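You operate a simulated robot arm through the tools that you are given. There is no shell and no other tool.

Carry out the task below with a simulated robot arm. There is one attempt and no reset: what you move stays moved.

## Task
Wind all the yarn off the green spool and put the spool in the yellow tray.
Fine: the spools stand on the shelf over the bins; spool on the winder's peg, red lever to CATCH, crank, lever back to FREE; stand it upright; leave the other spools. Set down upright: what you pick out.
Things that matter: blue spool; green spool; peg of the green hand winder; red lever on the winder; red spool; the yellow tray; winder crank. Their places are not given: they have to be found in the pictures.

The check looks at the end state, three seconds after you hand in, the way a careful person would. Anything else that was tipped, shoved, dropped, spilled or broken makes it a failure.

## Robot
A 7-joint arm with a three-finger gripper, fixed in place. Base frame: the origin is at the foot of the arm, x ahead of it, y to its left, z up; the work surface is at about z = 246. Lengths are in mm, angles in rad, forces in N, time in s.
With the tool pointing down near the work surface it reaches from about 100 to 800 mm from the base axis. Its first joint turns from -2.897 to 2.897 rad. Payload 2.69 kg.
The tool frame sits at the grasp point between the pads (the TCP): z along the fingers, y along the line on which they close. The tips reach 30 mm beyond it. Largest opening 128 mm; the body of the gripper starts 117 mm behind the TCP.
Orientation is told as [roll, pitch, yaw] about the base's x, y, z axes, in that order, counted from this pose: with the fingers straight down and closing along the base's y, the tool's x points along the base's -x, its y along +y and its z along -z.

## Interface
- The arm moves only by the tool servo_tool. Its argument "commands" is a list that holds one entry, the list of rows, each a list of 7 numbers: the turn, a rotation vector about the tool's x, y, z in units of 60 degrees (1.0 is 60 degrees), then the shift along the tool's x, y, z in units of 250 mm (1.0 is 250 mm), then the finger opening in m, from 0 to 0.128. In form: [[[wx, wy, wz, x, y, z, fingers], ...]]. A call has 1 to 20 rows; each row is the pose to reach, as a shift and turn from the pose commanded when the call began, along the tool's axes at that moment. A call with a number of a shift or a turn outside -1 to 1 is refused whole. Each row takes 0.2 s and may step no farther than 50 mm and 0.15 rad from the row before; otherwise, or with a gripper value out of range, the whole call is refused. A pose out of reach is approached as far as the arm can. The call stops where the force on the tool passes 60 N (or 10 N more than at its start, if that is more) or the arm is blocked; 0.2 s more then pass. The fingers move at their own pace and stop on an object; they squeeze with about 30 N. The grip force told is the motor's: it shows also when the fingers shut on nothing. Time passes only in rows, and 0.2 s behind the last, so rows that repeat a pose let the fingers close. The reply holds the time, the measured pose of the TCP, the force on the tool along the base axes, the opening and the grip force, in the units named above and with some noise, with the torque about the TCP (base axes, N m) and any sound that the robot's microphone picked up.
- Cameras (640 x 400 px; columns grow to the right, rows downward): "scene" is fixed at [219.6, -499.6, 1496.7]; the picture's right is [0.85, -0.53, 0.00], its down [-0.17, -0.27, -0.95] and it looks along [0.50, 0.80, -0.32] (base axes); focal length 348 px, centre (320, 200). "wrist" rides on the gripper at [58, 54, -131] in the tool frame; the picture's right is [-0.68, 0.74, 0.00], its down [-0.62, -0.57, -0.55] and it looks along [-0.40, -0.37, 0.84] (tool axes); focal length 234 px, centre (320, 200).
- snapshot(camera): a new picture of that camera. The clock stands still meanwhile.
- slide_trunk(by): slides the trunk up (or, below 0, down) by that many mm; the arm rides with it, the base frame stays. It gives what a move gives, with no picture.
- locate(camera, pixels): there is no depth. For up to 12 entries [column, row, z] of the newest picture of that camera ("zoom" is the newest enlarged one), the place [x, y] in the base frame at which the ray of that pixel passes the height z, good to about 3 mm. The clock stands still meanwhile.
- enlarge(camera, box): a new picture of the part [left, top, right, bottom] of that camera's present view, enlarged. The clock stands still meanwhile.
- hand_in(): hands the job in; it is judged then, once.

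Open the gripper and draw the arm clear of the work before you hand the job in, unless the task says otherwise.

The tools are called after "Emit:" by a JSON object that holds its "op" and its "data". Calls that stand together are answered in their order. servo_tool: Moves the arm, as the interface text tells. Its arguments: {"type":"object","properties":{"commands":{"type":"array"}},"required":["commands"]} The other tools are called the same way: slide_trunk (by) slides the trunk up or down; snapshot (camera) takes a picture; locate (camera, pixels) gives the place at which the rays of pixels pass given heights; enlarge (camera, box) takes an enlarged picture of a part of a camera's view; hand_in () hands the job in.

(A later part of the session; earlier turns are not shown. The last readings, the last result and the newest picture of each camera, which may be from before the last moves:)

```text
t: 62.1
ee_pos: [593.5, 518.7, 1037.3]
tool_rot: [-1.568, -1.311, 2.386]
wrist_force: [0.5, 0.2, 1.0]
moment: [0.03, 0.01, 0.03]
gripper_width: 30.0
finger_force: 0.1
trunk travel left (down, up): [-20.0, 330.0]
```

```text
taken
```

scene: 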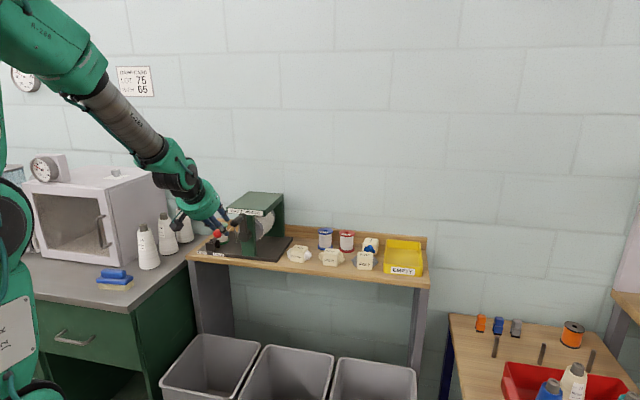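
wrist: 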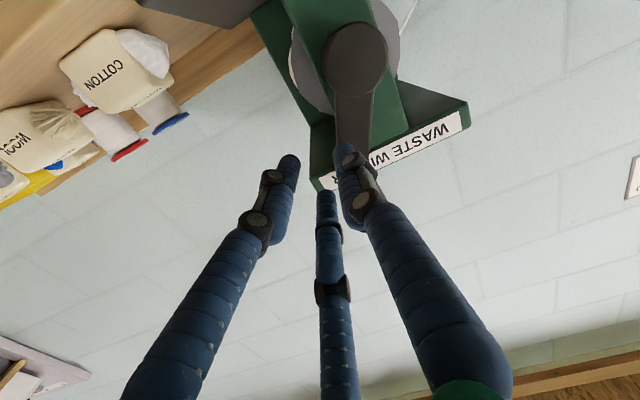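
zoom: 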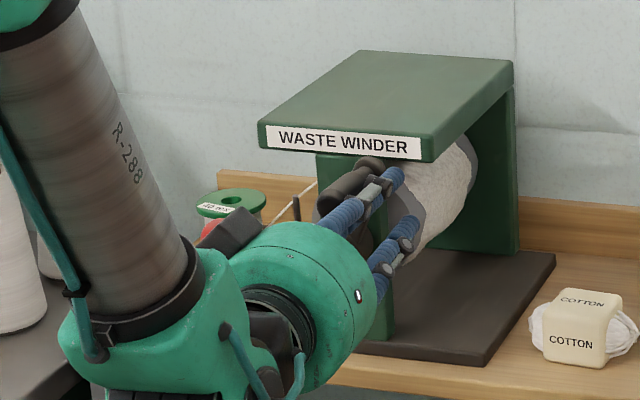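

The handle is no longer visible between the fingers: at zoom (350,185) it seems to be left of the upper finger. I enlarge both views to understand before moving on.

Emit:
{"op": "enlarge", "data": {"camera": "wrist", "box": [240, 10, 460, 230]}}

Emit:
{"op": "enlarge", "data": {"camera": "scene", "box": [220, 200, 280, 250]}}

```text
1.82 times, centred on (350, 120) of wrist
```

zoom: 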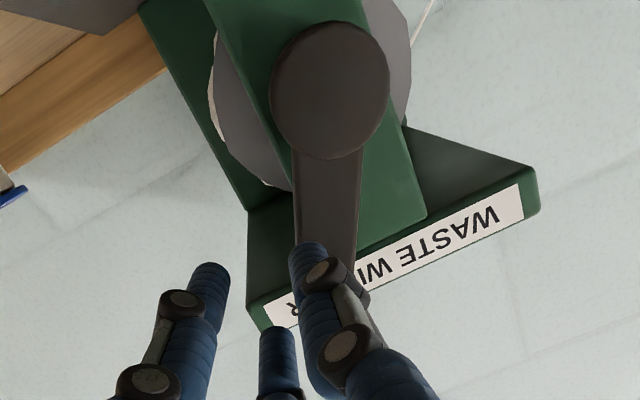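

```text
8.00 times, centred on (250, 225) of scene
```

zoom: 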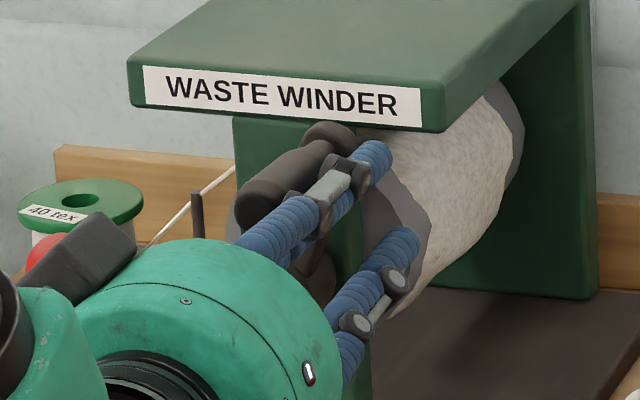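

The crank followed only to about 23° past top (handle at s≈30, z≈1053) and then slipped out of the loose cage. I retract 65 mm along −n, re-align with the handle, and will then grip it firmly instead of caging it.

Emit:
{"op": "servo_tool", "data": {"commands": [[[0, 0, 0, -0.001, 0.003, -0.13, 0.04], [0, 0, 0, -0.002, 0.007, -0.26, 0.05], [0, 0, 0, -0.0443, 0.0395, -0.2587, 0.05], [0, 0, 0, -0.0882, 0.0787, -0.2575, 0.05], [0, 0, 0, -0.0882, 0.0787, -0.2575, 0.05]]]}}

Emit:
{"op": "snapshot", "data": {"camera": "wrist"}}

Emit:
{"op": "enlarge", "data": {"camera": "scene", "box": [200, 190, 300, 260]}}

```text
t: 63.3
ee_pos: [532.9, 485.3, 1052.4]
tool_rot: [-1.562, -1.309, 2.379]
wrist_force: [0.6, 0.2, 0.6]
moment: [0.01, 0.0, 0.02]
gripper_width: 50.2
finger_force: 0.1
trunk travel left (down, up): [-20.0, 330.0]
```

```text
taken
```

wrist: 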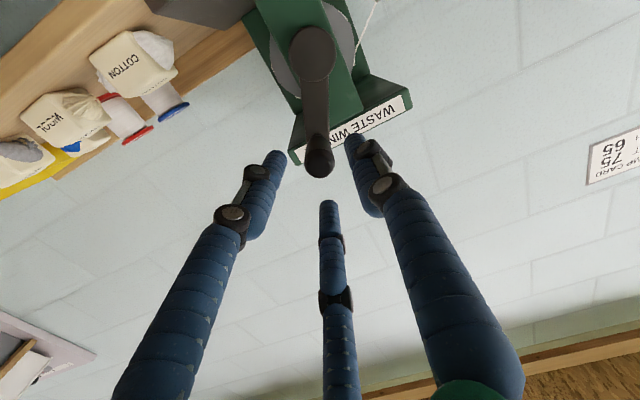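

```text
5.71 times, centred on (250, 225) of scene
```

zoom: 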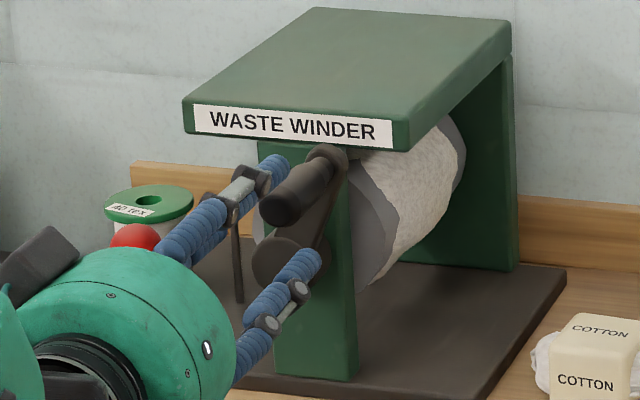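

The handle's end (319,162) lies right on the tool axis line. I advance 65 mm and close firmly on the handle.

Emit:
{"op": "servo_tool", "data": {"commands": [[[0, 0, 0, 0.001, 0.001, 0.09, 0.05], [0, 0, 0, 0.002, 0.003, 0.18, 0.05], [0, 0, 0, 0.0027, 0.0042, 0.26, 0.05], [0, 0, 0, 0.0027, 0.0042, 0.26, 0.03], [0, 0, 0, 0.0027, 0.0042, 0.26, 0.015], [0, 0, 0, 0.0027, 0.0042, 0.26, 0.015], [0, 0, 0, 0.0027, 0.0042, 0.26, 0.015]]]}}

Emit:
{"op": "enlarge", "data": {"camera": "wrist", "box": [220, 20, 440, 240]}}

```text
t: 64.9
ee_pos: [576.1, 535.9, 1053.3]
tool_rot: [-1.563, -1.31, 2.383]
wrist_force: [-0.7, -3.1, 2.1]
moment: [0.04, -0.08, -0.07]
gripper_width: 27.4
finger_force: 8.9
trunk travel left (down, up): [-20.0, 330.0]
```

```text
1.82 times, centred on (330, 130) of wrist
```

zoom: 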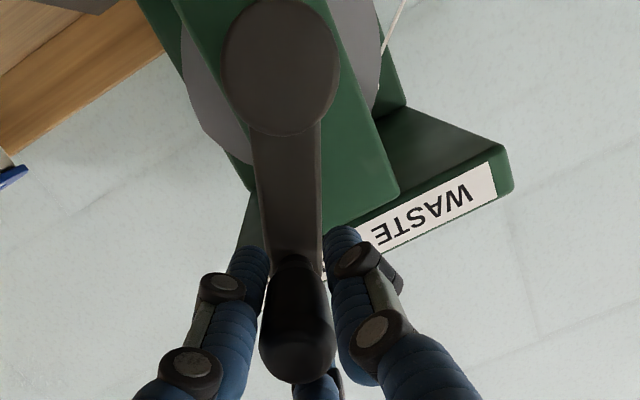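

Width 27.4 with only 9 N so far; it may still be settling as the crank gives way. I hold the closing command a little longer.

Emit:
{"op": "servo_tool", "data": {"commands": [[[0, 0, 0, 0, 0, 0, 0.01], [0, 0, 0, 0, 0, 0, 0.01], [0, 0, 0, 0, 0, 0, 0.01], [0, 0, 0, 0, 0, 0, 0.01]]]}}

```text
t: 65.9
ee_pos: [576.2, 534.9, 1053.0]
tool_rot: [-1.565, -1.31, 2.383]
wrist_force: [1.9, -1.5, 3.8]
moment: [0.07, -0.09, -0.13]
gripper_width: 27.3
finger_force: 12.9
trunk travel left (down, up): [-20.0, 330.0]
```

Reaction is toward +s/+z, so the handle is again a bit above-right of my centre. I shift +1 mm s and +2.5 mm z while squeezing.

Emit:
{"op": "servo_tool", "data": {"commands": [[[0, 0, 0, -0.0086, -0.0064, 0, 0.01], [0, 0, 0, -0.0086, -0.0064, 0, 0.01], [0, 0, 0, -0.0086, -0.0064, 0, 0.01]]]}}

```text
t: 66.7
ee_pos: [575.8, 535.7, 1053.7]
tool_rot: [-1.559, -1.312, 2.375]
wrist_force: [-1.6, 0.7, -2.7]
moment: [0.22, -0.22, -1.57]
gripper_width: 24.3
finger_force: 44.5
trunk travel left (down, up): [-20.0, 330.0]
```

Now it is firmly gripped and centred (24.3 mm, 44 N) with the handle at s≈28, z≈1054, consistent with a hub at (s −1.4, z 983.3) and radius 76.5. I crank 90° clockwise with the grip closed and watch.

Emit:
{"op": "servo_tool", "data": {"commands": [[[0, 0, 0, 0.0607, -0.0471, -0.0017, 0.01], [0, 0, 0, 0.1312, -0.0846, -0.0033, 0.01], [0, 0, 0, 0.209, -0.1028, -0.0043, 0.01], [0, 0, 0, 0.2889, -0.1002, -0.0049, 0.01], [0, 0, 0, 0.3654, -0.0769, -0.0048, 0.01], [0, 0, 0, 0.4332, -0.0348, -0.0041, 0.01]]]}}

Emit:
{"op": "snapshot", "data": {"camera": "wrist"}}

Emit:
{"op": "enlarge", "data": {"camera": "scene", "box": [190, 190, 310, 280]}}

```text
t: 68.1
ee_pos: [601.3, 509.8, 947.5]
tool_rot: [-1.538, -1.312, 2.358]
wrist_force: [25.9, -0.4, -15.3]
moment: [-0.54, 0.5, -1.59]
gripper_width: 24.3
finger_force: 44.7
trunk travel left (down, up): [-20.0, 330.0]
```

```text
taken
```

wrist: 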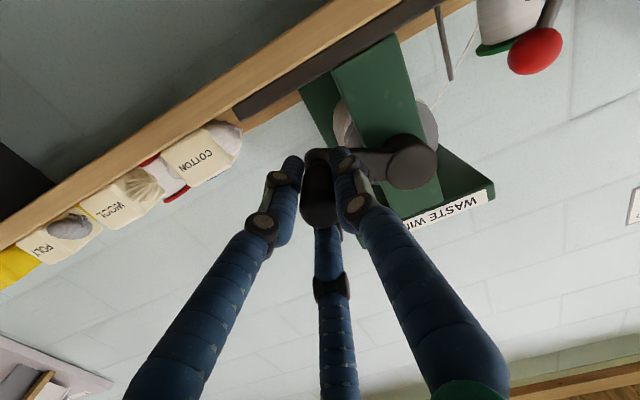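

```text
4.44 times, centred on (250, 235) of scene
```

zoom: 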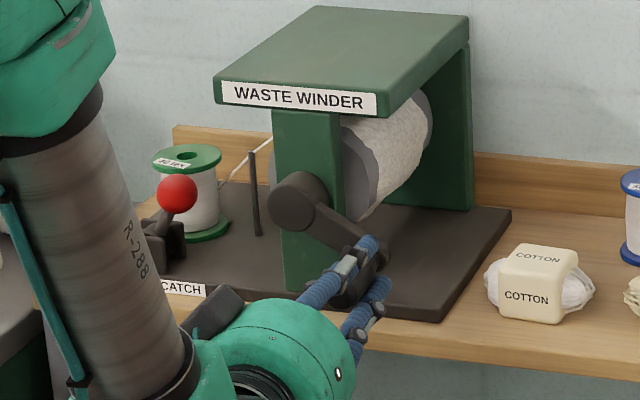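

The crank followed the firm grip to about 118° (handle low right, at zoom (360,270)), with moderate force. I continue the next 90° through the bottom, using the fitted circle (R≈75.4).

Emit:
{"op": "servo_tool", "data": {"commands": [[[0, 0, 0, 0.0538, 0.0532, 0.005, 0.01], [0, 0, 0, 0.0866, 0.1244, 0.0108, 0.01], [0, 0, 0, 0.0998, 0.2024, 0.0128, 0.01], [0, 0, 0, 0.0926, 0.2807, 0.015, 0.01], [0, 0, 0, 0.0651, 0.3545, 0.0173, 0.01], [0, 0, 0, 0.0196, 0.4185, 0.0193, 0.01]]]}}

Emit:
{"op": "snapshot", "data": {"camera": "wrist"}}

Emit:
{"op": "enlarge", "data": {"camera": "scene", "box": [190, 190, 310, 280]}}

```text
t: 69.5
ee_pos: [530.5, 581.7, 919.2]
tool_rot: [-1.556, -1.312, 2.377]
wrist_force: [-23.4, -11.2, -14.6]
moment: [-0.12, 0.1, -0.93]
gripper_width: 24.3
finger_force: 45.1
trunk travel left (down, up): [-20.0, 330.0]
```

```text
taken
```

wrist: 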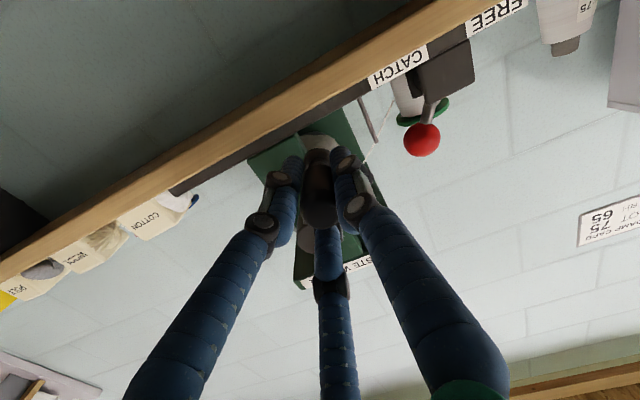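

```text
4.44 times, centred on (250, 235) of scene
```

zoom: 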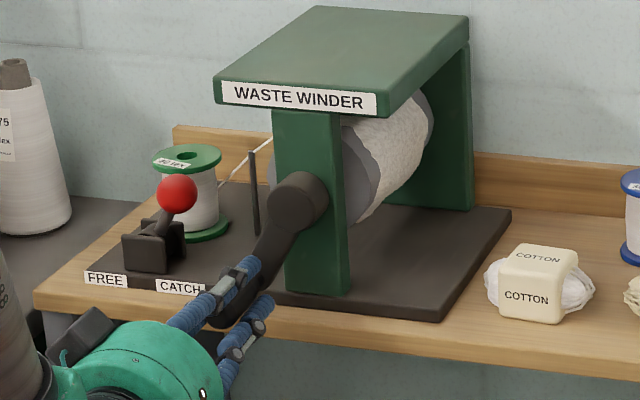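

The crank is now at about 208° and follows well; I continue the next 90° up the left side, with a 2 mm outward and backward correction for the measured forces.

Emit:
{"op": "servo_tool", "data": {"commands": [[[0, 0, 0, -0.0529, 0.0542, -0.002, 0.01], [0, 0, 0, -0.1244, 0.0865, -0.0047, 0.01], [0, 0, 0, -0.2015, 0.0995, -0.0038, 0.01], [0, 0, 0, -0.2796, 0.0924, -0.0034, 0.01], [0, 0, 0, -0.353, 0.065, -0.0036, 0.01], [0, 0, 0, -0.4166, 0.0195, -0.0044, 0.01]]]}}

Emit:
{"op": "enlarge", "data": {"camera": "scene", "box": [190, 190, 310, 280]}}

```text
t: 70.9
ee_pos: [509.9, 601.6, 1023.0]
tool_rot: [-1.574, -1.312, 2.389]
wrist_force: [-12.2, -8.3, 1.1]
moment: [0.29, -0.3, -0.8]
gripper_width: 23.9
finger_force: 45.2
trunk travel left (down, up): [-20.0, 330.0]
```

```text
4.44 times, centred on (250, 235) of scene
```

zoom: 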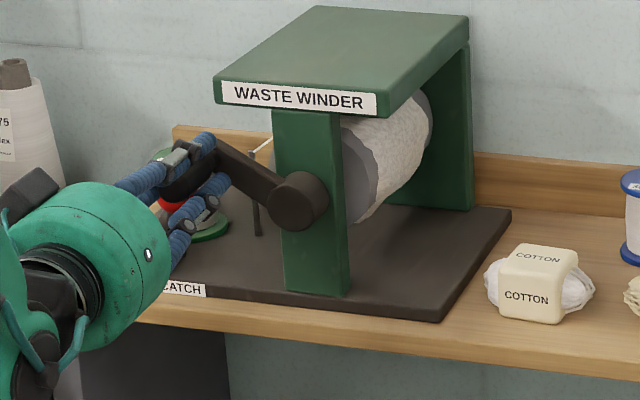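

The five held positions fit a circle of R=75 about (s 0, z 985). I now run one full clockwise turn (20 rows of 18°) with the grip held.

Emit:
{"op": "servo_tool", "data": {"commands": [[[0, 0, 0, -0.0547, -0.0762, -0.004, 0.01], [0, 0, 0, -0.0835, -0.1658, -0.008, 0.01], [0, 0, 0, -0.0829, -0.2595, -0.0105, 0.01], [0, 0, 0, -0.0535, -0.3485, -0.0132, 0.01], [0, 0, 0, 0.0023, -0.4242, -0.0157, 0.01], [0, 0, 0, 0.0785, -0.4789, -0.0177, 0.01], [0, 0, 0, 0.1675, -0.5074, -0.0192, 0.01], [0, 0, 0, 0.2614, -0.5068, -0.0198, 0.01], [0, 0, 0, 0.351, -0.4776, -0.0197, 0.01], [0, 0, 0, 0.4263, -0.422, -0.0187, 0.01], [0, 0, 0, 0.481, -0.3458, -0.017, 0.01], [0, 0, 0, 0.5098, -0.2562, -0.0148, 0.01], [0, 0, 0, 0.5093, -0.1624, -0.0122, 0.01], [0, 0, 0, 0.4798, -0.0735, -0.0095, 0.01], [0, 0, 0, 0.4241, 0.0023, -0.007, 0.01], [0, 0, 0, 0.3478, 0.057, -0.005, 0.01], [0, 0, 0, 0.2588, 0.0854, -0.0035, 0.01], [0, 0, 0, 0.1649, 0.0849, -0.0029, 0.01], [0, 0, 0, 0.0759, 0.0557, -0.003, 0.01], [0, 0, 0, 0.0, 0.0, -0.004, 0.01]]]}}

Emit:
{"op": "enlarge", "data": {"camera": "scene", "box": [190, 190, 310, 280]}}

Emit:
{"op": "snapshot", "data": {"camera": "wrist"}}

```text
t: 75.1
ee_pos: [507.4, 602.0, 1017.6]
tool_rot: [-1.551, -1.309, 2.369]
wrist_force: [17.7, 6.1, -5.0]
moment: [-0.03, 0.08, -0.11]
gripper_width: 24.1
finger_force: 45.3
trunk travel left (down, up): [-20.0, 330.0]
```

```text
4.44 times, centred on (250, 235) of scene
```

zoom: 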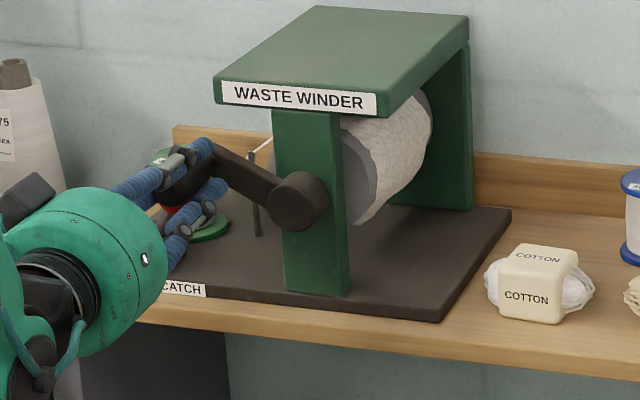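

```text
taken
```

wrist: 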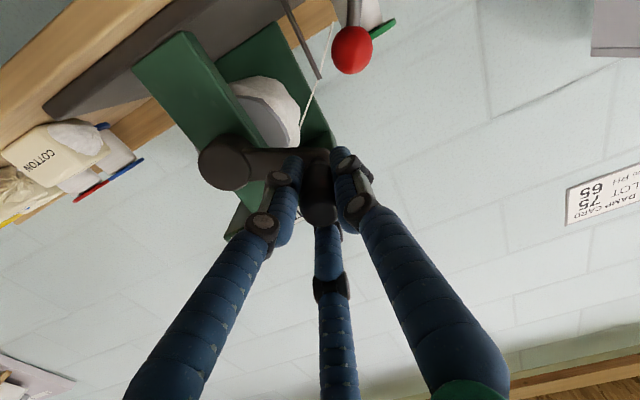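

One full turn done without a stop. I turn 270° more (15 rows) so that the crank ends low-left, where the spool can be seen from the scene camera.

Emit:
{"op": "servo_tool", "data": {"commands": [[[0, 0, 0, -0.0547, -0.0762, 0.0003, 0.01], [0, 0, 0, -0.0835, -0.1658, 0.0, 0.01], [0, 0, 0, -0.0829, -0.2595, -0.0025, 0.01], [0, 0, 0, -0.0535, -0.3485, -0.0052, 0.01], [0, 0, 0, 0.0023, -0.4242, -0.0077, 0.01], [0, 0, 0, 0.0785, -0.4789, -0.0097, 0.01], [0, 0, 0, 0.1675, -0.5074, -0.0112, 0.01], [0, 0, 0, 0.2614, -0.5068, -0.0118, 0.01], [0, 0, 0, 0.351, -0.4776, -0.0117, 0.01], [0, 0, 0, 0.4263, -0.422, -0.0107, 0.01], [0, 0, 0, 0.481, -0.3458, -0.009, 0.01], [0, 0, 0, 0.5098, -0.2562, -0.0068, 0.01], [0, 0, 0, 0.5093, -0.1624, -0.0042, 0.01], [0, 0, 0, 0.4798, -0.0735, -0.0015, 0.01], [0, 0, 0, 0.4241, 0.0023, 0.001, 0.01]]]}}

Emit:
{"op": "enlarge", "data": {"camera": "scene", "box": [190, 190, 310, 280]}}

Emit:
{"op": "enlarge", "data": {"camera": "scene", "box": [200, 210, 260, 255]}}

```text
t: 78.3
ee_pos: [527.2, 581.2, 920.7]
tool_rot: [-1.578, -1.314, 2.393]
wrist_force: [-9.8, -25.5, 18.1]
moment: [0.44, -0.44, -1.26]
gripper_width: 24.1
finger_force: 44.5
trunk travel left (down, up): [-20.0, 330.0]
```

```text
4.44 times, centred on (250, 235) of scene
```

zoom: 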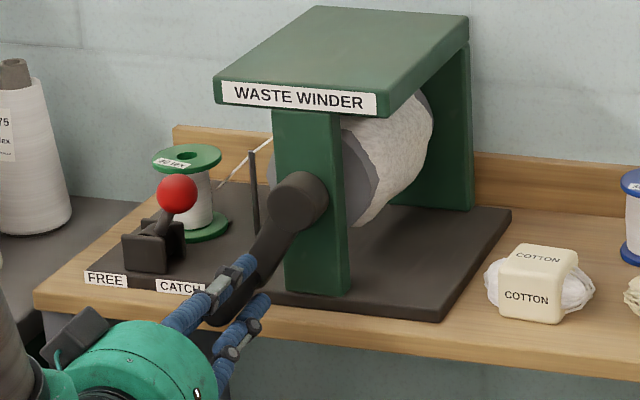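

```text
8.89 times, centred on (230, 232) of scene
```

zoom: 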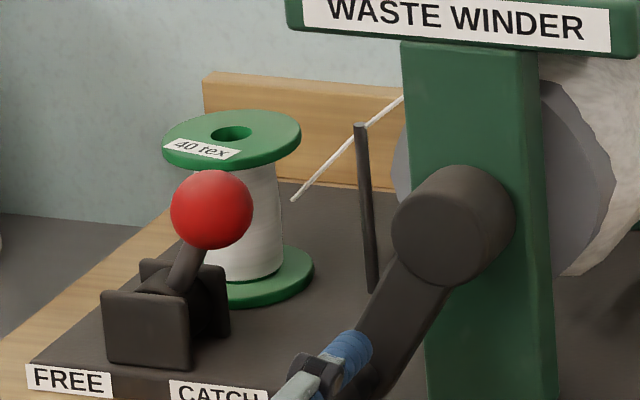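

Cranking this way works: the yarn on the green spool is visibly thinner (zoom edge at x≈282 versus flange 300). I run another full turn from here (α≈210°) with a small centring correction.

Emit:
{"op": "servo_tool", "data": {"commands": [[[0, 0, 0, -0.0822, 0.0488, -0.001, 0.01], [0, 0, 0, -0.1717, 0.0771, -0.0025, 0.01], [0, 0, 0, -0.2655, 0.0766, -0.0018, 0.01], [0, 0, 0, -0.3547, 0.0475, -0.002, 0.01], [0, 0, 0, -0.4304, -0.0082, -0.003, 0.01], [0, 0, 0, -0.4851, -0.0844, -0.0047, 0.01], [0, 0, 0, -0.5135, -0.1738, -0.0069, 0.01], [0, 0, 0, -0.513, -0.2676, -0.0095, 0.01], [0, 0, 0, -0.4839, -0.3567, -0.0121, 0.01], [0, 0, 0, -0.4282, -0.4325, -0.0146, 0.01], [0, 0, 0, -0.352, -0.4871, -0.0167, 0.01], [0, 0, 0, -0.2625, -0.5155, -0.0181, 0.01], [0, 0, 0, -0.1687, -0.5149, -0.0188, 0.01], [0, 0, 0, -0.0796, -0.4859, -0.0186, 0.01], [0, 0, 0, -0.0037, -0.43, -0.0177, 0.01], [0, 0, 0, 0.051, -0.3539, -0.016, 0.01], [0, 0, 0, 0.0793, -0.2645, -0.0137, 0.01], [0, 0, 0, 0.0788, -0.1706, -0.0111, 0.01], [0, 0, 0, 0.0497, -0.0816, -0.0085, 0.01], [0, 0, 0, -0.006, -0.0058, -0.006, 0.01]]]}}

Emit:
{"op": "enlarge", "data": {"camera": "scene", "box": [200, 210, 260, 255]}}

```text
t: 82.5
ee_pos: [528.3, 581.2, 920.0]
tool_rot: [-1.566, -1.311, 2.384]
wrist_force: [1.9, -8.7, 12.4]
moment: [0.35, -0.34, -1.37]
gripper_width: 24.1
finger_force: 44.9
trunk travel left (down, up): [-20.0, 330.0]
```

```text
8.89 times, centred on (230, 232) of scene
```

zoom: 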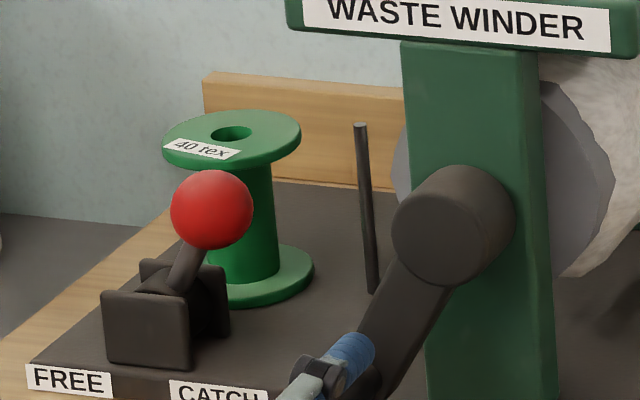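

The spool is now bare green with no strand left. I open the fingers and retract 85 mm along −n away from the crank handle.

Emit:
{"op": "servo_tool", "data": {"commands": [[[0, 0, 0, 0, 0, 0, 0.03], [0, 0, 0, 0, 0, 0, 0.05], [0, 0, 0, -0.001, 0.002, -0.09, 0.05], [0, 0, 0, -0.002, 0.005, -0.18, 0.05], [0, 0, 0, -0.0025, 0.008, -0.27, 0.05], [0, 0, 0, -0.003, 0.01, -0.36, 0.04]]]}}

Emit:
{"op": "snapshot", "data": {"camera": "wrist"}}

Emit:
{"op": "enlarge", "data": {"camera": "scene", "box": [180, 190, 300, 280]}}

```text
t: 83.9
ee_pos: [465.1, 516.6, 919.4]
tool_rot: [-1.559, -1.311, 2.379]
wrist_force: [0.4, 0.1, 0.1]
moment: [0.0, -0.03, 0.0]
gripper_width: 39.9
finger_force: 0.0
trunk travel left (down, up): [-20.0, 330.0]
```

```text
taken
```

wrist: 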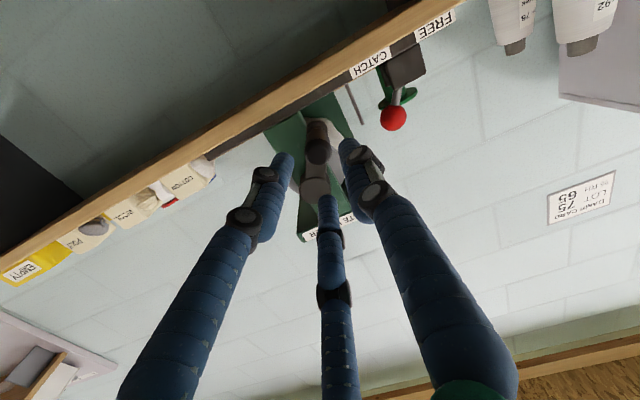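

```text
4.44 times, centred on (240, 235) of scene
```

zoom: 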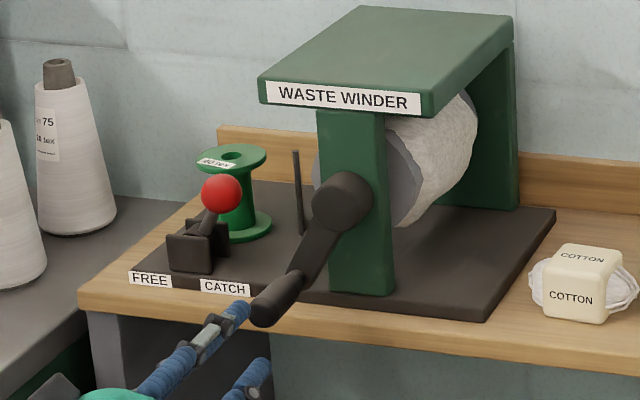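

The crank is left in peace at low-left and the ball computes to s≈−128, z≈962. With the tool still horizontal I raise to z 975, s −85, shut the fingers, and advance to the right side of the ball.

Emit:
{"op": "servo_tool", "data": {"commands": [[[0, 0, 0, -0.1325, 0.0653, 0.003, 0.02], [0, 0, 0, -0.2649, 0.1306, 0.0055, 0.0], [0, 0, 0, -0.2649, 0.1306, 0.0055, 0.0], [0, 0, 0, -0.264, 0.127, 0.134, 0.0], [0, 0, 0, -0.263, 0.1235, 0.263, 0.0], [0, 0, 0, -0.262, 0.12, 0.392, 0.0], [0, 0, 0, -0.261, 0.1165, 0.52, 0.0], [0, 0, 0, -0.26, 0.113, 0.64, 0.0]]]}}

Emit:
{"op": "snapshot", "data": {"camera": "wrist"}}

Emit:
{"op": "enlarge", "data": {"camera": "scene", "box": [180, 190, 300, 280]}}

```text
t: 85.7
ee_pos: [540.7, 663.6, 973.6]
tool_rot: [-1.556, -1.31, 2.376]
wrist_force: [-1.0, -0.3, -0.8]
moment: [-0.02, 0.06, -0.01]
gripper_width: 2.4
finger_force: 29.7
trunk travel left (down, up): [-20.0, 330.0]
```

```text
taken
```

wrist: 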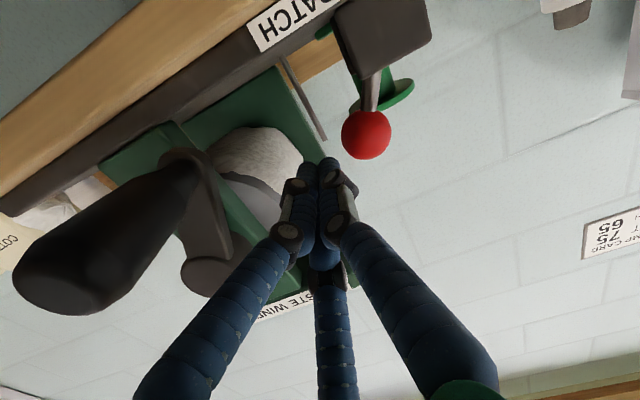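

```text
4.44 times, centred on (240, 235) of scene
```

zoom: 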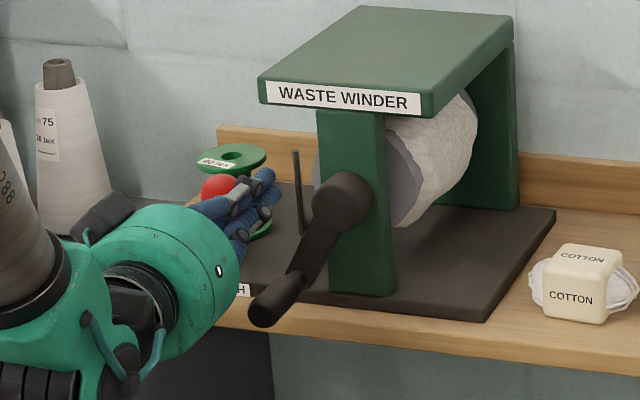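

The shut fingertips are right beside the ball (367,133) at the same depth, free of contact. I push along −s about 60 mm to bring the lever back to FREE.

Emit:
{"op": "servo_tool", "data": {"commands": [[[0, 0, 0, -0.0103, 0.0386, 0.0011, 0.0], [0, 0, 0, -0.0205, 0.0773, 0.0023, 0.0], [0, 0, 0, -0.0308, 0.1159, 0.0034, 0.0], [0, 0, 0, -0.0411, 0.1546, 0.0045, 0.0], [0, 0, 0, -0.0514, 0.1932, 0.0057, 0.0], [0, 0, 0, -0.0616, 0.2318, 0.0068, 0.0]]]}}

Emit:
{"op": "snapshot", "data": {"camera": "wrist"}}

Emit:
{"op": "enlarge", "data": {"camera": "scene", "box": [180, 190, 300, 280]}}

```text
t: 87.1
ee_pos: [499.8, 706.9, 973.8]
tool_rot: [-1.559, -1.31, 2.377]
wrist_force: [0.7, 0.5, -0.1]
moment: [-0.03, -0.01, -0.01]
gripper_width: 2.0
finger_force: 29.8
trunk travel left (down, up): [-20.0, 330.0]
```

```text
taken
```

wrist: 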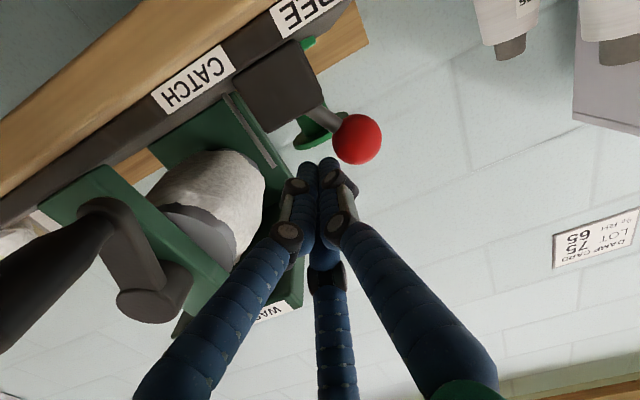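

```text
4.44 times, centred on (240, 235) of scene
```

zoom: 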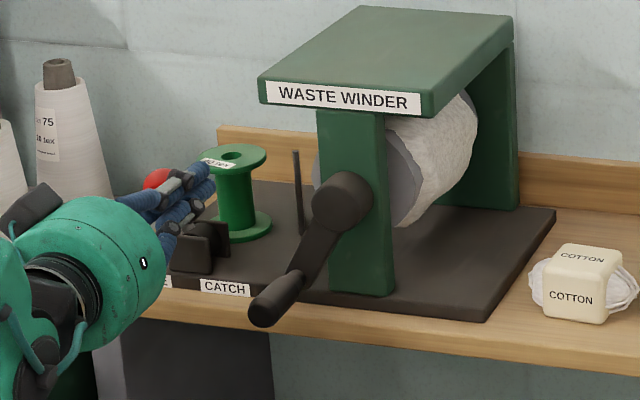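

The ball is now at s≈−182, its original FREE position, and the spool stands bare on the peg. I push a few mm further to confirm it rests at its stop.

Emit:
{"op": "servo_tool", "data": {"commands": [[[0, 0, 0, -0.0051, 0.0193, 0.0006, 0.0], [0, 0, 0, -0.0103, 0.0386, 0.0011, 0.0]]]}}

```text
t: 87.7
ee_pos: [494.5, 710.5, 976.3]
tool_rot: [-1.568, -1.315, 2.376]
wrist_force: [33.3, -36.8, 7.0]
moment: [-0.03, -0.23, -1.2]
gripper_width: 1.9
finger_force: 30.2
trunk travel left (down, up): [-20.0, 330.0]
```

A 50 N reaction confirms the FREE end stop. I back off 15 mm along +s and then retract 160 mm along −n.

Emit:
{"op": "servo_tool", "data": {"commands": [[[0, 0, 0, 0.0154, -0.058, -0.0017, 0.0], [0, 0, 0, 0.0145, -0.0545, -0.13, 0.0], [0, 0, 0, 0.0135, -0.051, -0.26, 0.0], [0, 0, 0, 0.0125, -0.0475, -0.39, 0.0], [0, 0, 0, 0.0115, -0.044, -0.52, 0.0], [0, 0, 0, 0.0105, -0.0405, -0.64, 0.0]]]}}

Emit:
{"op": "enlarge", "data": {"camera": "scene", "box": [180, 190, 300, 280]}}

```text
t: 89.1
ee_pos: [389.9, 588.4, 975.0]
tool_rot: [-1.562, -1.309, 2.382]
wrist_force: [-0.4, -0.2, -0.3]
moment: [0.01, -0.03, 0.04]
gripper_width: 2.3
finger_force: 30.0
trunk travel left (down, up): [-20.0, 330.0]
```

```text
4.44 times, centred on (240, 235) of scene
```

zoom: 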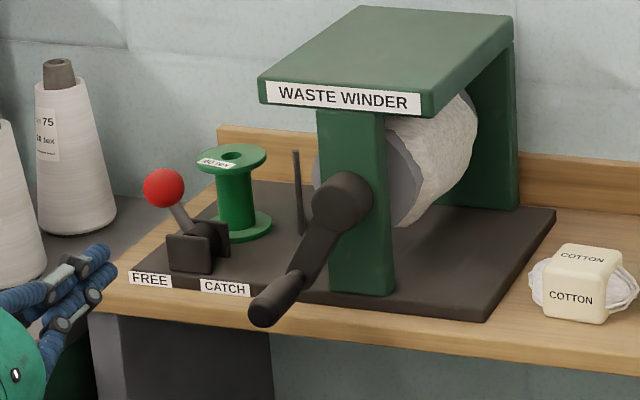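

The lever is at FREE and the bare spool stands upright on the peg. I now turn the tool back toward pointing down, about the shelf axis, in two halves while clear in front of the shelf.

Emit:
{"op": "servo_tool", "data": {"commands": [[[-0.0321, 0.1208, 0.0036, 0, 0, 0, 0.02], [-0.0642, 0.2415, 0.0071, 0, 0, 0, 0.04], [-0.0963, 0.3623, 0.0107, 0, 0, 0, 0.05], [-0.1284, 0.483, 0.0142, 0, 0, 0, 0.06], [-0.1605, 0.6038, 0.0178, 0, 0, 0, 0.074], [-0.1926, 0.7245, 0.0213, 0, 0, 0, 0.074]]]}}

Emit:
{"op": "snapshot", "data": {"camera": "scene"}}

```text
t: 90.5
ee_pos: [390.1, 588.2, 974.1]
tool_rot: [-0.224, -0.753, 1.15]
wrist_force: [0.0, 0.4, -0.2]
moment: [0.03, -0.04, 0.03]
gripper_width: 74.0
finger_force: 0.1
trunk travel left (down, up): [-20.0, 330.0]
```

```text
taken
```

scene: 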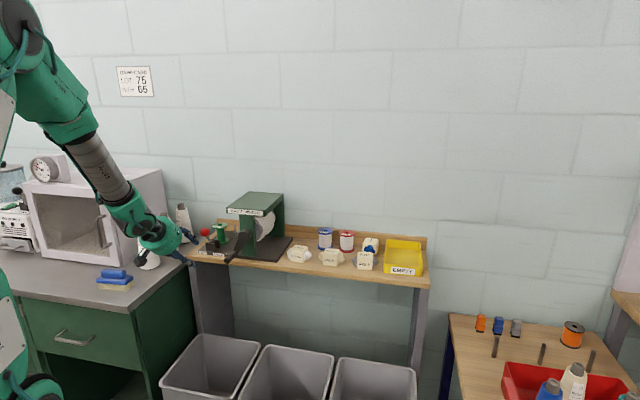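

Halfway turned with no contact. I complete the second half of the turn.

Emit:
{"op": "servo_tool", "data": {"commands": [[[-0.0321, 0.1208, 0.0036, 0, 0, 0, 0.074], [-0.0642, 0.2415, 0.0071, 0, 0, 0, 0.074], [-0.0963, 0.3623, 0.0107, 0, 0, 0, 0.074], [-0.1284, 0.483, 0.0142, 0, 0, 0, 0.074], [-0.1605, 0.6038, 0.0178, 0, 0, 0, 0.074], [-0.1926, 0.7245, 0.0213, 0, 0, 0, 0.074]]]}}

```text
t: 91.9
ee_pos: [407.5, 566.2, 937.7]
tool_rot: [-0.15, -0.195, 1.096]
wrist_force: [0.6, 0.1, -5.2]
moment: [0.06, -0.06, -0.01]
gripper_width: 73.8
finger_force: 0.0
out of reach, approached as far as the arm can: row 2, 3, 4, 5, 6
trunk travel left (down, up): [-20.0, 330.0]
```

The arm could not fully reach that orientation with the trunk low (tool now about 14° off vertical). I look at the scene before raising the trunk.

Emit:
{"op": "snapshot", "data": {"camera": "scene"}}

Emit:
{"op": "snapshot", "data": {"camera": "wrist"}}

```text
taken
```

scene: 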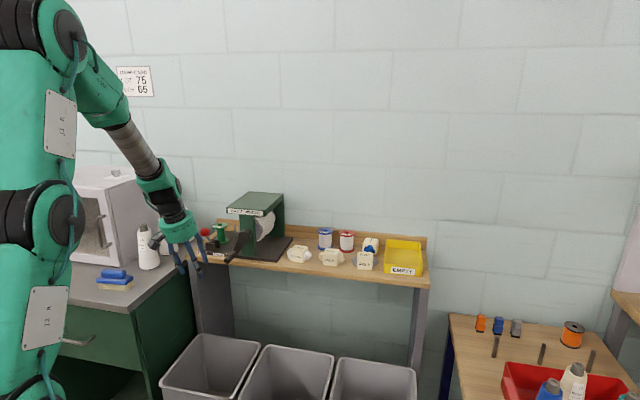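

```text
taken
```

wrist: 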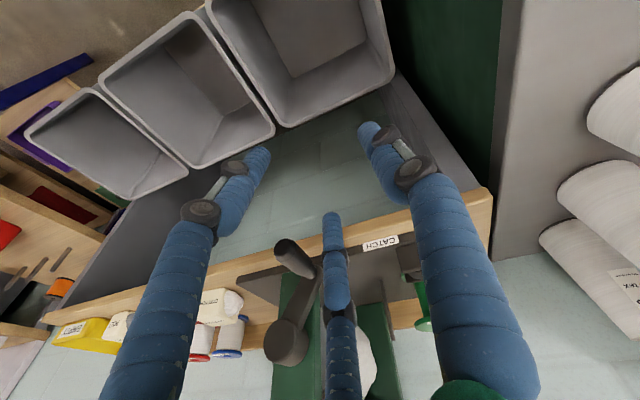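

The hand is free in front of the shelf. I raise the trunk back by 230 mm; the hand rises with it into free space.

Emit:
{"op": "slide_trunk", "data": {"by": 230}}

```text
t: 94.3
ee_pos: [407.7, 566.1, 1173.0]
tool_rot: [-0.151, -0.204, 1.097]
wrist_force: [0.0, 0.3, -0.6]
moment: [0.03, 0.01, 0.01]
gripper_width: 73.8
finger_force: 0.1
trunk travel left (down, up): [-250.0, 100.0]
```

The trunk is back at its original height. I now straighten the tool to vertical (yaw 60°) while moving over the peg at z≈1130.

Emit:
{"op": "servo_tool", "data": {"commands": [[[-0.0174, 0.0248, 0.0041, -0.122, -0.011, 0.05, 0.074], [-0.0347, 0.0495, 0.0082, -0.245, -0.022, 0.099, 0.074], [-0.0521, 0.0743, 0.0122, -0.367, -0.033, 0.149, 0.074], [-0.0694, 0.099, 0.0163, -0.49, -0.045, 0.198, 0.074], [-0.0868, 0.1238, 0.0204, -0.612, -0.056, 0.248, 0.074], [-0.1041, 0.1485, 0.0245, -0.734, -0.067, 0.297, 0.074], [-0.1215, 0.1733, 0.0285, -0.857, -0.078, 0.347, 0.074], [-0.1388, 0.198, 0.0326, -0.979, -0.089, 0.396, 0.074], [-0.1388, 0.198, 0.0326, -0.979, -0.089, 0.396, 0.074]]]}}

Emit:
{"op": "snapshot", "data": {"camera": "wrist"}}

Emit:
{"op": "snapshot", "data": {"camera": "scene"}}

```text
t: 96.3
ee_pos: [547.5, 757.1, 1110.1]
tool_rot: [-0.232, -0.042, 1.07]
wrist_force: [-1.1, 0.1, -0.6]
moment: [0.01, -0.01, -0.01]
gripper_width: 73.9
finger_force: 0.0
out of reach, approached as far as the arm can: row 1, 2, 3, 4, 5, 6, 7, 8, 9
trunk travel left (down, up): [-250.0, 100.0]
```

```text
taken
```

wrist: 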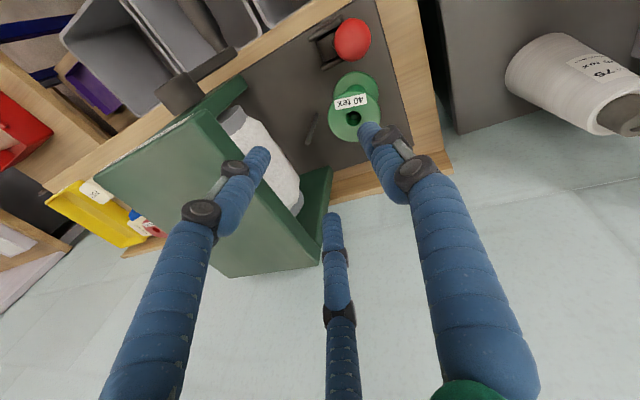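

```text
taken
```

scene: 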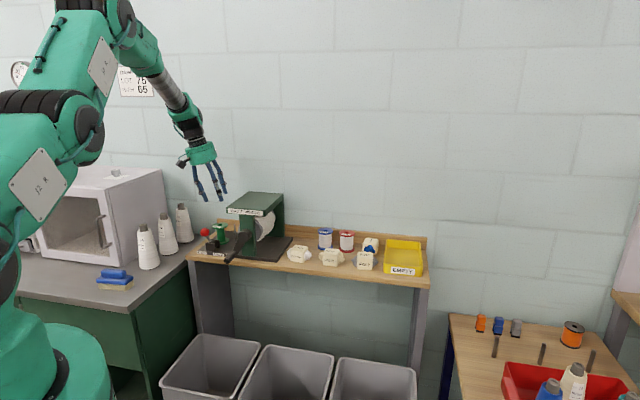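

The arm reports the whole move as out of reach; likely the commanded pose was still the unreached one from before, so my turn over-rotated. I undo that turn gradually and rise 60 mm, then compare the readings.

Emit:
{"op": "servo_tool", "data": {"commands": [[[0.0278, -0.0396, -0.0065, 0, 0, -0.048, 0.074], [0.0555, -0.0792, -0.013, 0, 0, -0.096, 0.074], [0.0833, -0.1188, -0.0196, 0, 0, -0.144, 0.074], [0.111, -0.1584, -0.0261, 0, 0, -0.192, 0.074], [0.1388, -0.198, -0.0326, 0, 0, -0.24, 0.074], [0.1388, -0.198, -0.0326, 0, 0, -0.24, 0.074]]]}}

```text
t: 97.7
ee_pos: [534.8, 759.0, 1169.9]
tool_rot: [-0.394, -0.232, 1.168]
wrist_force: [0.0, -0.1, 0.8]
moment: [0.05, -0.02, 0.0]
gripper_width: 74.0
finger_force: 0.0
trunk travel left (down, up): [-250.0, 100.0]
```

The readings show that after an out-of-reach move the command resets to the measured pose; the arm's elbow has drifted into an awkward posture. I move the hand toward a more open place, (600,520,1250), while turning to vertical at yaw 45°, to recover a good posture.

Emit:
{"op": "servo_tool", "data": {"commands": [[[-0.041, 0.0359, 0.0394, 0.085, -0.0945, -0.027, 0.074], [-0.0819, 0.0718, 0.0789, 0.171, -0.189, -0.054, 0.074], [-0.1229, 0.1077, 0.1183, 0.256, -0.2835, -0.081, 0.074], [-0.1639, 0.1436, 0.1577, 0.342, -0.378, -0.109, 0.074], [-0.2048, 0.1795, 0.1971, 0.427, -0.4725, -0.136, 0.074], [-0.2458, 0.2154, 0.2366, 0.512, -0.567, -0.163, 0.074], [-0.2867, 0.2513, 0.276, 0.598, -0.6615, -0.19, 0.074], [-0.3277, 0.2872, 0.3154, 0.683, -0.756, -0.217, 0.074]]]}}

Emit:
{"op": "snapshot", "data": {"camera": "scene"}}

```text
t: 99.5
ee_pos: [612.1, 486.3, 1229.7]
tool_rot: [-0.222, -0.038, 0.822]
wrist_force: [1.8, -3.0, 1.3]
moment: [0.38, 0.16, 0.05]
gripper_width: 73.7
finger_force: 0.1
out of reach, approached as far as the arm can: row 4, 5, 6, 7, 8
trunk travel left (down, up): [-250.0, 100.0]
```

```text
taken
```

scene: 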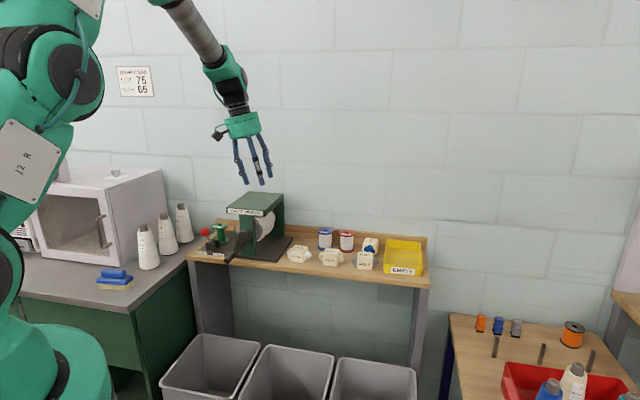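

A wrist joint seems to be at its limit (residual lean of 12.7° toward +s). In this free space I unwind it by tilting the tool around the forearm on the +s side: first toward (s 0.5, n 0.3), rising 40 mm.

Emit:
{"op": "servo_tool", "data": {"commands": [[[0.078, -0.0616, 0, -0.0015, -0.009, -0.039, 0.074], [0.156, -0.1231, 0, -0.003, -0.0175, -0.078, 0.074], [0.2339, -0.1847, 0, -0.0045, -0.026, -0.117, 0.074], [0.3119, -0.2462, 0, -0.006, -0.035, -0.156, 0.074]]]}}

Emit:
{"op": "snapshot", "data": {"camera": "scene"}}

```text
t: 100.5
ee_pos: [608.4, 490.9, 1269.2]
tool_rot: [-0.57, -0.276, 0.926]
wrist_force: [0.4, -0.7, 0.0]
moment: [0.06, 0.02, -0.01]
gripper_width: 74.3
finger_force: 0.0
trunk travel left (down, up): [-250.0, 100.0]
```

```text
taken
```

scene: 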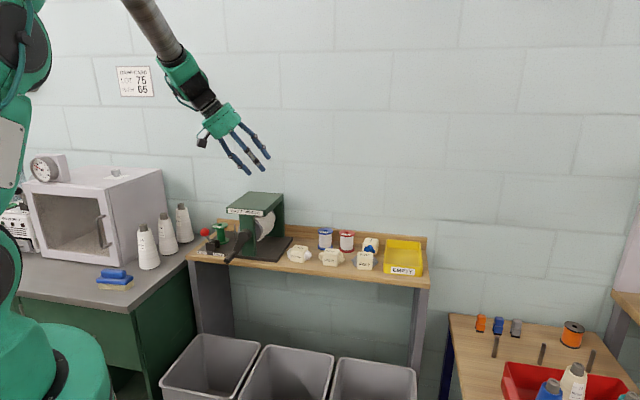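

That tilt was reached without any limit. I continue around: toward (s 0.45, n 0.7), i.e. pointing more outward.

Emit:
{"op": "servo_tool", "data": {"commands": [[[0.0191, -0.113, 0, 0, 0, 0, 0.074], [0.0383, -0.226, 0, 0, 0, 0, 0.074], [0.0574, -0.3389, 0, 0, 0, 0, 0.074], [0.0765, -0.4519, 0, 0, 0, 0, 0.074]]]}}

```text
t: 101.5
ee_pos: [607.8, 492.0, 1269.9]
tool_rot: [-0.801, -0.643, 1.258]
wrist_force: [0.5, 0.2, 0.2]
moment: [0.02, 0.04, 0.01]
gripper_width: 73.9
finger_force: 0.0
trunk travel left (down, up): [-250.0, 100.0]
```

Reached again. Now I sweep toward straight outward (s 0.05, n 0.85).

Emit:
{"op": "servo_tool", "data": {"commands": [[[-0.0781, -0.0673, 0, 0, 0, 0, 0.074], [-0.1563, -0.1346, 0, 0, 0, 0, 0.074], [-0.2344, -0.2018, 0, 0, 0, 0, 0.074], [-0.3125, -0.2691, 0, 0, 0, 0, 0.074]]]}}

Emit:
{"op": "snapshot", "data": {"camera": "scene"}}

```text
t: 102.5
ee_pos: [607.6, 492.1, 1269.3]
tool_rot: [-0.645, -0.856, 1.51]
wrist_force: [-0.1, -0.2, 0.7]
moment: [0.01, -0.01, 0.02]
gripper_width: 74.0
finger_force: 0.0
trunk travel left (down, up): [-250.0, 100.0]
```

```text
taken
```

scene: 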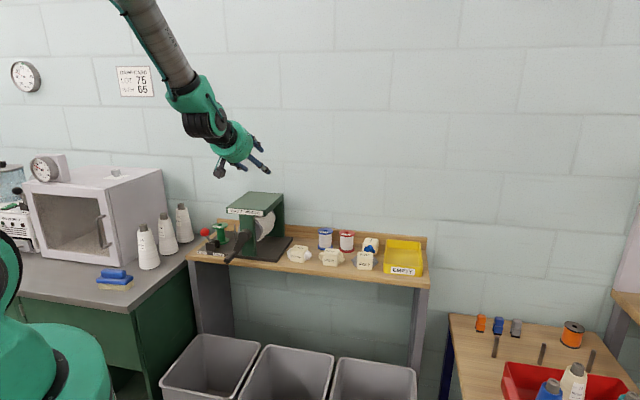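

Now pointing outward (s 0.05, n 0.85), no limits met. I swing straight back down to vertical about the shelf axis in 8 rows.

Emit:
{"op": "servo_tool", "data": {"commands": [[[-0.0563, 0.1079, 0, 0, 0, 0, 0.074], [-0.1126, 0.2158, 0, 0, 0, 0, 0.074], [-0.1689, 0.3237, 0, 0, 0, 0, 0.074], [-0.2253, 0.4316, 0, 0, 0, 0, 0.074], [-0.2816, 0.5394, 0, 0, 0, 0, 0.074], [-0.3379, 0.6473, 0, 0, 0, 0, 0.074], [-0.3942, 0.7552, 0, 0, 0, 0, 0.074], [-0.4505, 0.8631, 0, 0, 0, 0, 0.074]]]}}

Emit:
{"op": "snapshot", "data": {"camera": "scene"}}

```text
t: 104.3
ee_pos: [609.2, 491.7, 1267.1]
tool_rot: [0.001, 0.002, 1.207]
wrist_force: [0.1, 0.9, -0.4]
moment: [-0.02, 0.05, 0.01]
gripper_width: 73.9
finger_force: 0.0
trunk travel left (down, up): [-250.0, 100.0]
```

```text
taken
```

scene: 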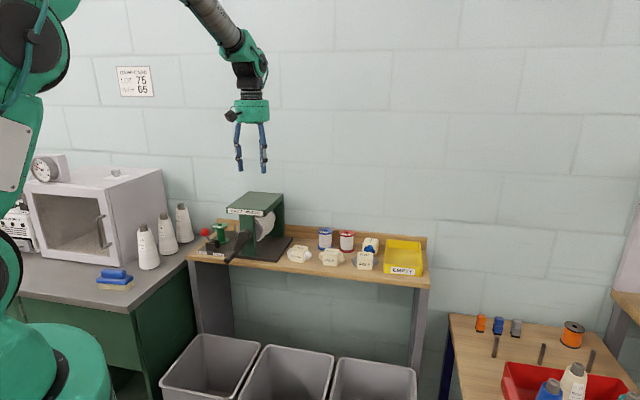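

The wrist is unwound: the tool is exactly vertical again (rot ≈0,0,1.21). I move over the peg at z≈1200 with yaw back to 60°.

Emit:
{"op": "servo_tool", "data": {"commands": [[[0, 0, 0.017, -0.11, 0.067, 0.03, 0.074], [0, 0, 0.034, -0.221, 0.134, 0.06, 0.074], [0, 0, 0.051, -0.331, 0.202, 0.09, 0.074], [0, 0, 0.068, -0.442, 0.269, 0.119, 0.074], [0, 0, 0.085, -0.552, 0.336, 0.149, 0.074], [0, 0, 0.102, -0.663, 0.403, 0.179, 0.074], [0, 0, 0.119, -0.773, 0.471, 0.208, 0.074], [0, 0, 0.136, -0.884, 0.538, 0.238, 0.074], [0, 0, 0.153, -0.99, 0.605, 0.268, 0.074], [0, 0, 0.153, -0.99, 0.605, 0.268, 0.074]]]}}

Emit:
{"op": "snapshot", "data": {"camera": "wrist"}}

Emit:
{"op": "enlarge", "data": {"camera": "wrist", "box": [260, 40, 380, 160]}}

```text
t: 106.5
ee_pos: [556.4, 777.4, 1200.8]
tool_rot: [-0.002, 0.001, 1.047]
wrist_force: [0.0, 0.3, 1.0]
moment: [-0.05, -0.04, 0.0]
gripper_width: 73.9
finger_force: 0.1
trunk travel left (down, up): [-250.0, 100.0]
```

```text
taken
```

wrist: 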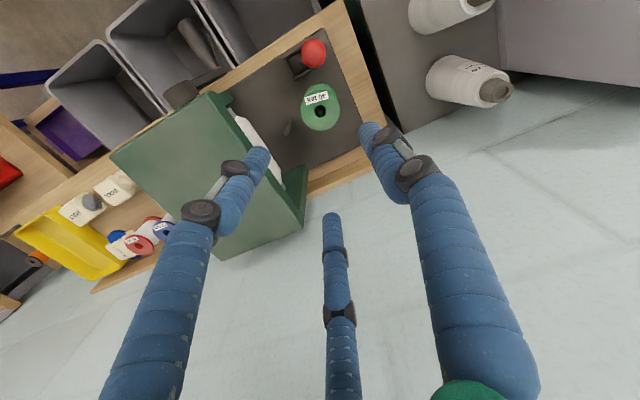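

```text
3.33 times, centred on (320, 100) of wrist
```

zoom: 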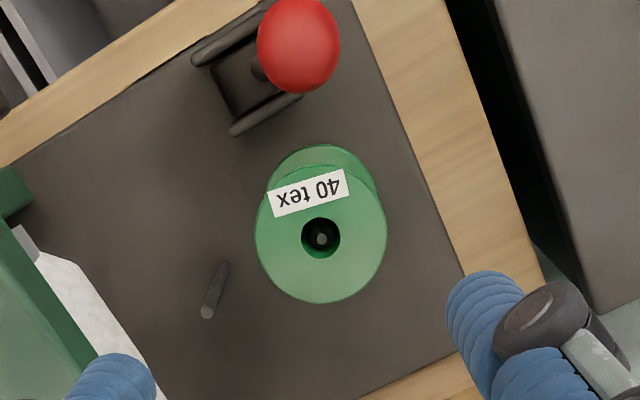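

The spool on the peg is completely bare (hole at zoom (320,238), peg tip inside). I locate the hole and flange to centre the pick.

Emit:
{"op": "locate", "data": {"camera": "zoom", "pixels": [[320, 238, 955], [320, 238, 964], [320, 238, 972], [255, 235, 964], [387, 235, 964], [321, 304, 964], [321, 240, 950], [300, 40, 960]]}}

```text
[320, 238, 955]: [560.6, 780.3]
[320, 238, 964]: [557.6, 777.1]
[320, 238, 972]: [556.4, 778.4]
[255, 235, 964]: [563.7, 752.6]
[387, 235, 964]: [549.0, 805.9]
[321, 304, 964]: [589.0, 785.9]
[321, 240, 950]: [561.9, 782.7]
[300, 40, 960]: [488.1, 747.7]
```

Spool centre is (557.3, 778.7), flange Ø≈55.5, top z≈964. I lower vertically to TCP z≈975 (the height at which the flange was held securely before) with the fingers at 74 mm.

Emit:
{"op": "servo_tool", "data": {"commands": [[[0, 0, 0, -0.003, 0, 0.12, 0.074], [0, 0, 0, -0.0063, -0.0005, 0.24, 0.074], [0, 0, 0, -0.0063, -0.0005, 0.36, 0.074], [0, 0, 0, -0.0063, -0.0005, 0.48, 0.074], [0, 0, 0, -0.0063, -0.0005, 0.6, 0.074], [0, 0, 0, -0.0063, -0.0005, 0.7, 0.074], [0, 0, 0, -0.0063, -0.0005, 0.77, 0.074], [0, 0, 0, -0.0063, -0.0005, 0.84, 0.074], [0, 0, 0, -0.0063, -0.0005, 0.903, 0.074]]]}}

Emit:
{"op": "snapshot", "data": {"camera": "wrist"}}

Emit:
{"op": "enlarge", "data": {"camera": "scene", "box": [185, 180, 265, 260]}}

```text
t: 108.5
ee_pos: [556.3, 779.5, 974.4]
tool_rot: [-0.001, 0.003, 1.048]
wrist_force: [0.1, 0.0, 0.2]
moment: [-0.03, 0.0, 0.0]
gripper_width: 73.9
finger_force: 0.0
trunk travel left (down, up): [-250.0, 100.0]
```

```text
taken
```

wrist: 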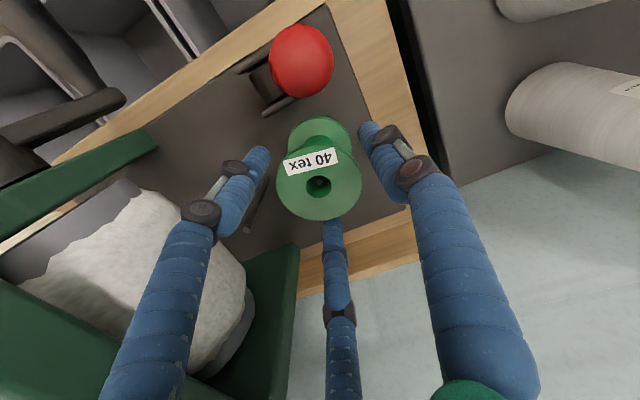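

```text
5.00 times, centred on (225, 220) of scene
```

zoom: 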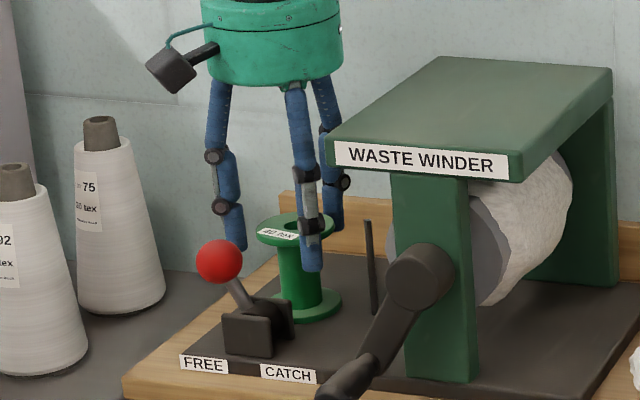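

The fingers surround the top flange evenly (hole at (320,184)), no contact force. I close firmly on the flange.

Emit:
{"op": "servo_tool", "data": {"commands": [[[0, 0, 0, 0, 0, 0, 0.062], [0, 0, 0, 0, 0, 0, 0.05], [0, 0, 0, 0, 0, 0, 0.04], [0, 0, 0, 0, 0, 0, 0.03], [0, 0, 0, 0, 0, 0, 0.03]]]}}

Emit:
{"op": "snapshot", "data": {"camera": "wrist"}}

```text
t: 109.7
ee_pos: [556.9, 779.0, 973.3]
tool_rot: [-0.002, 0.001, 1.047]
wrist_force: [7.8, 4.2, 0.5]
moment: [0.26, -0.31, 0.01]
gripper_width: 55.4
finger_force: 30.0
trunk travel left (down, up): [-250.0, 100.0]
```

```text
taken
```

wrist: 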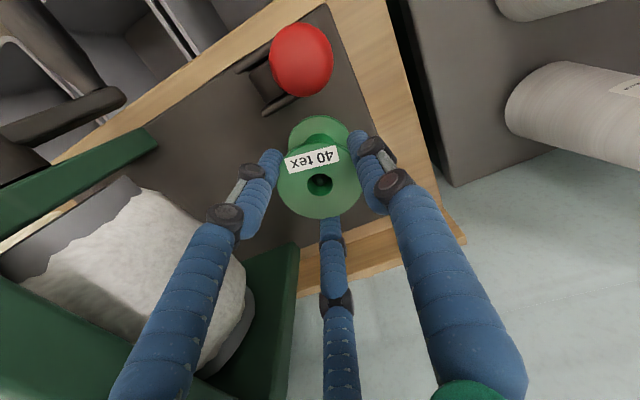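

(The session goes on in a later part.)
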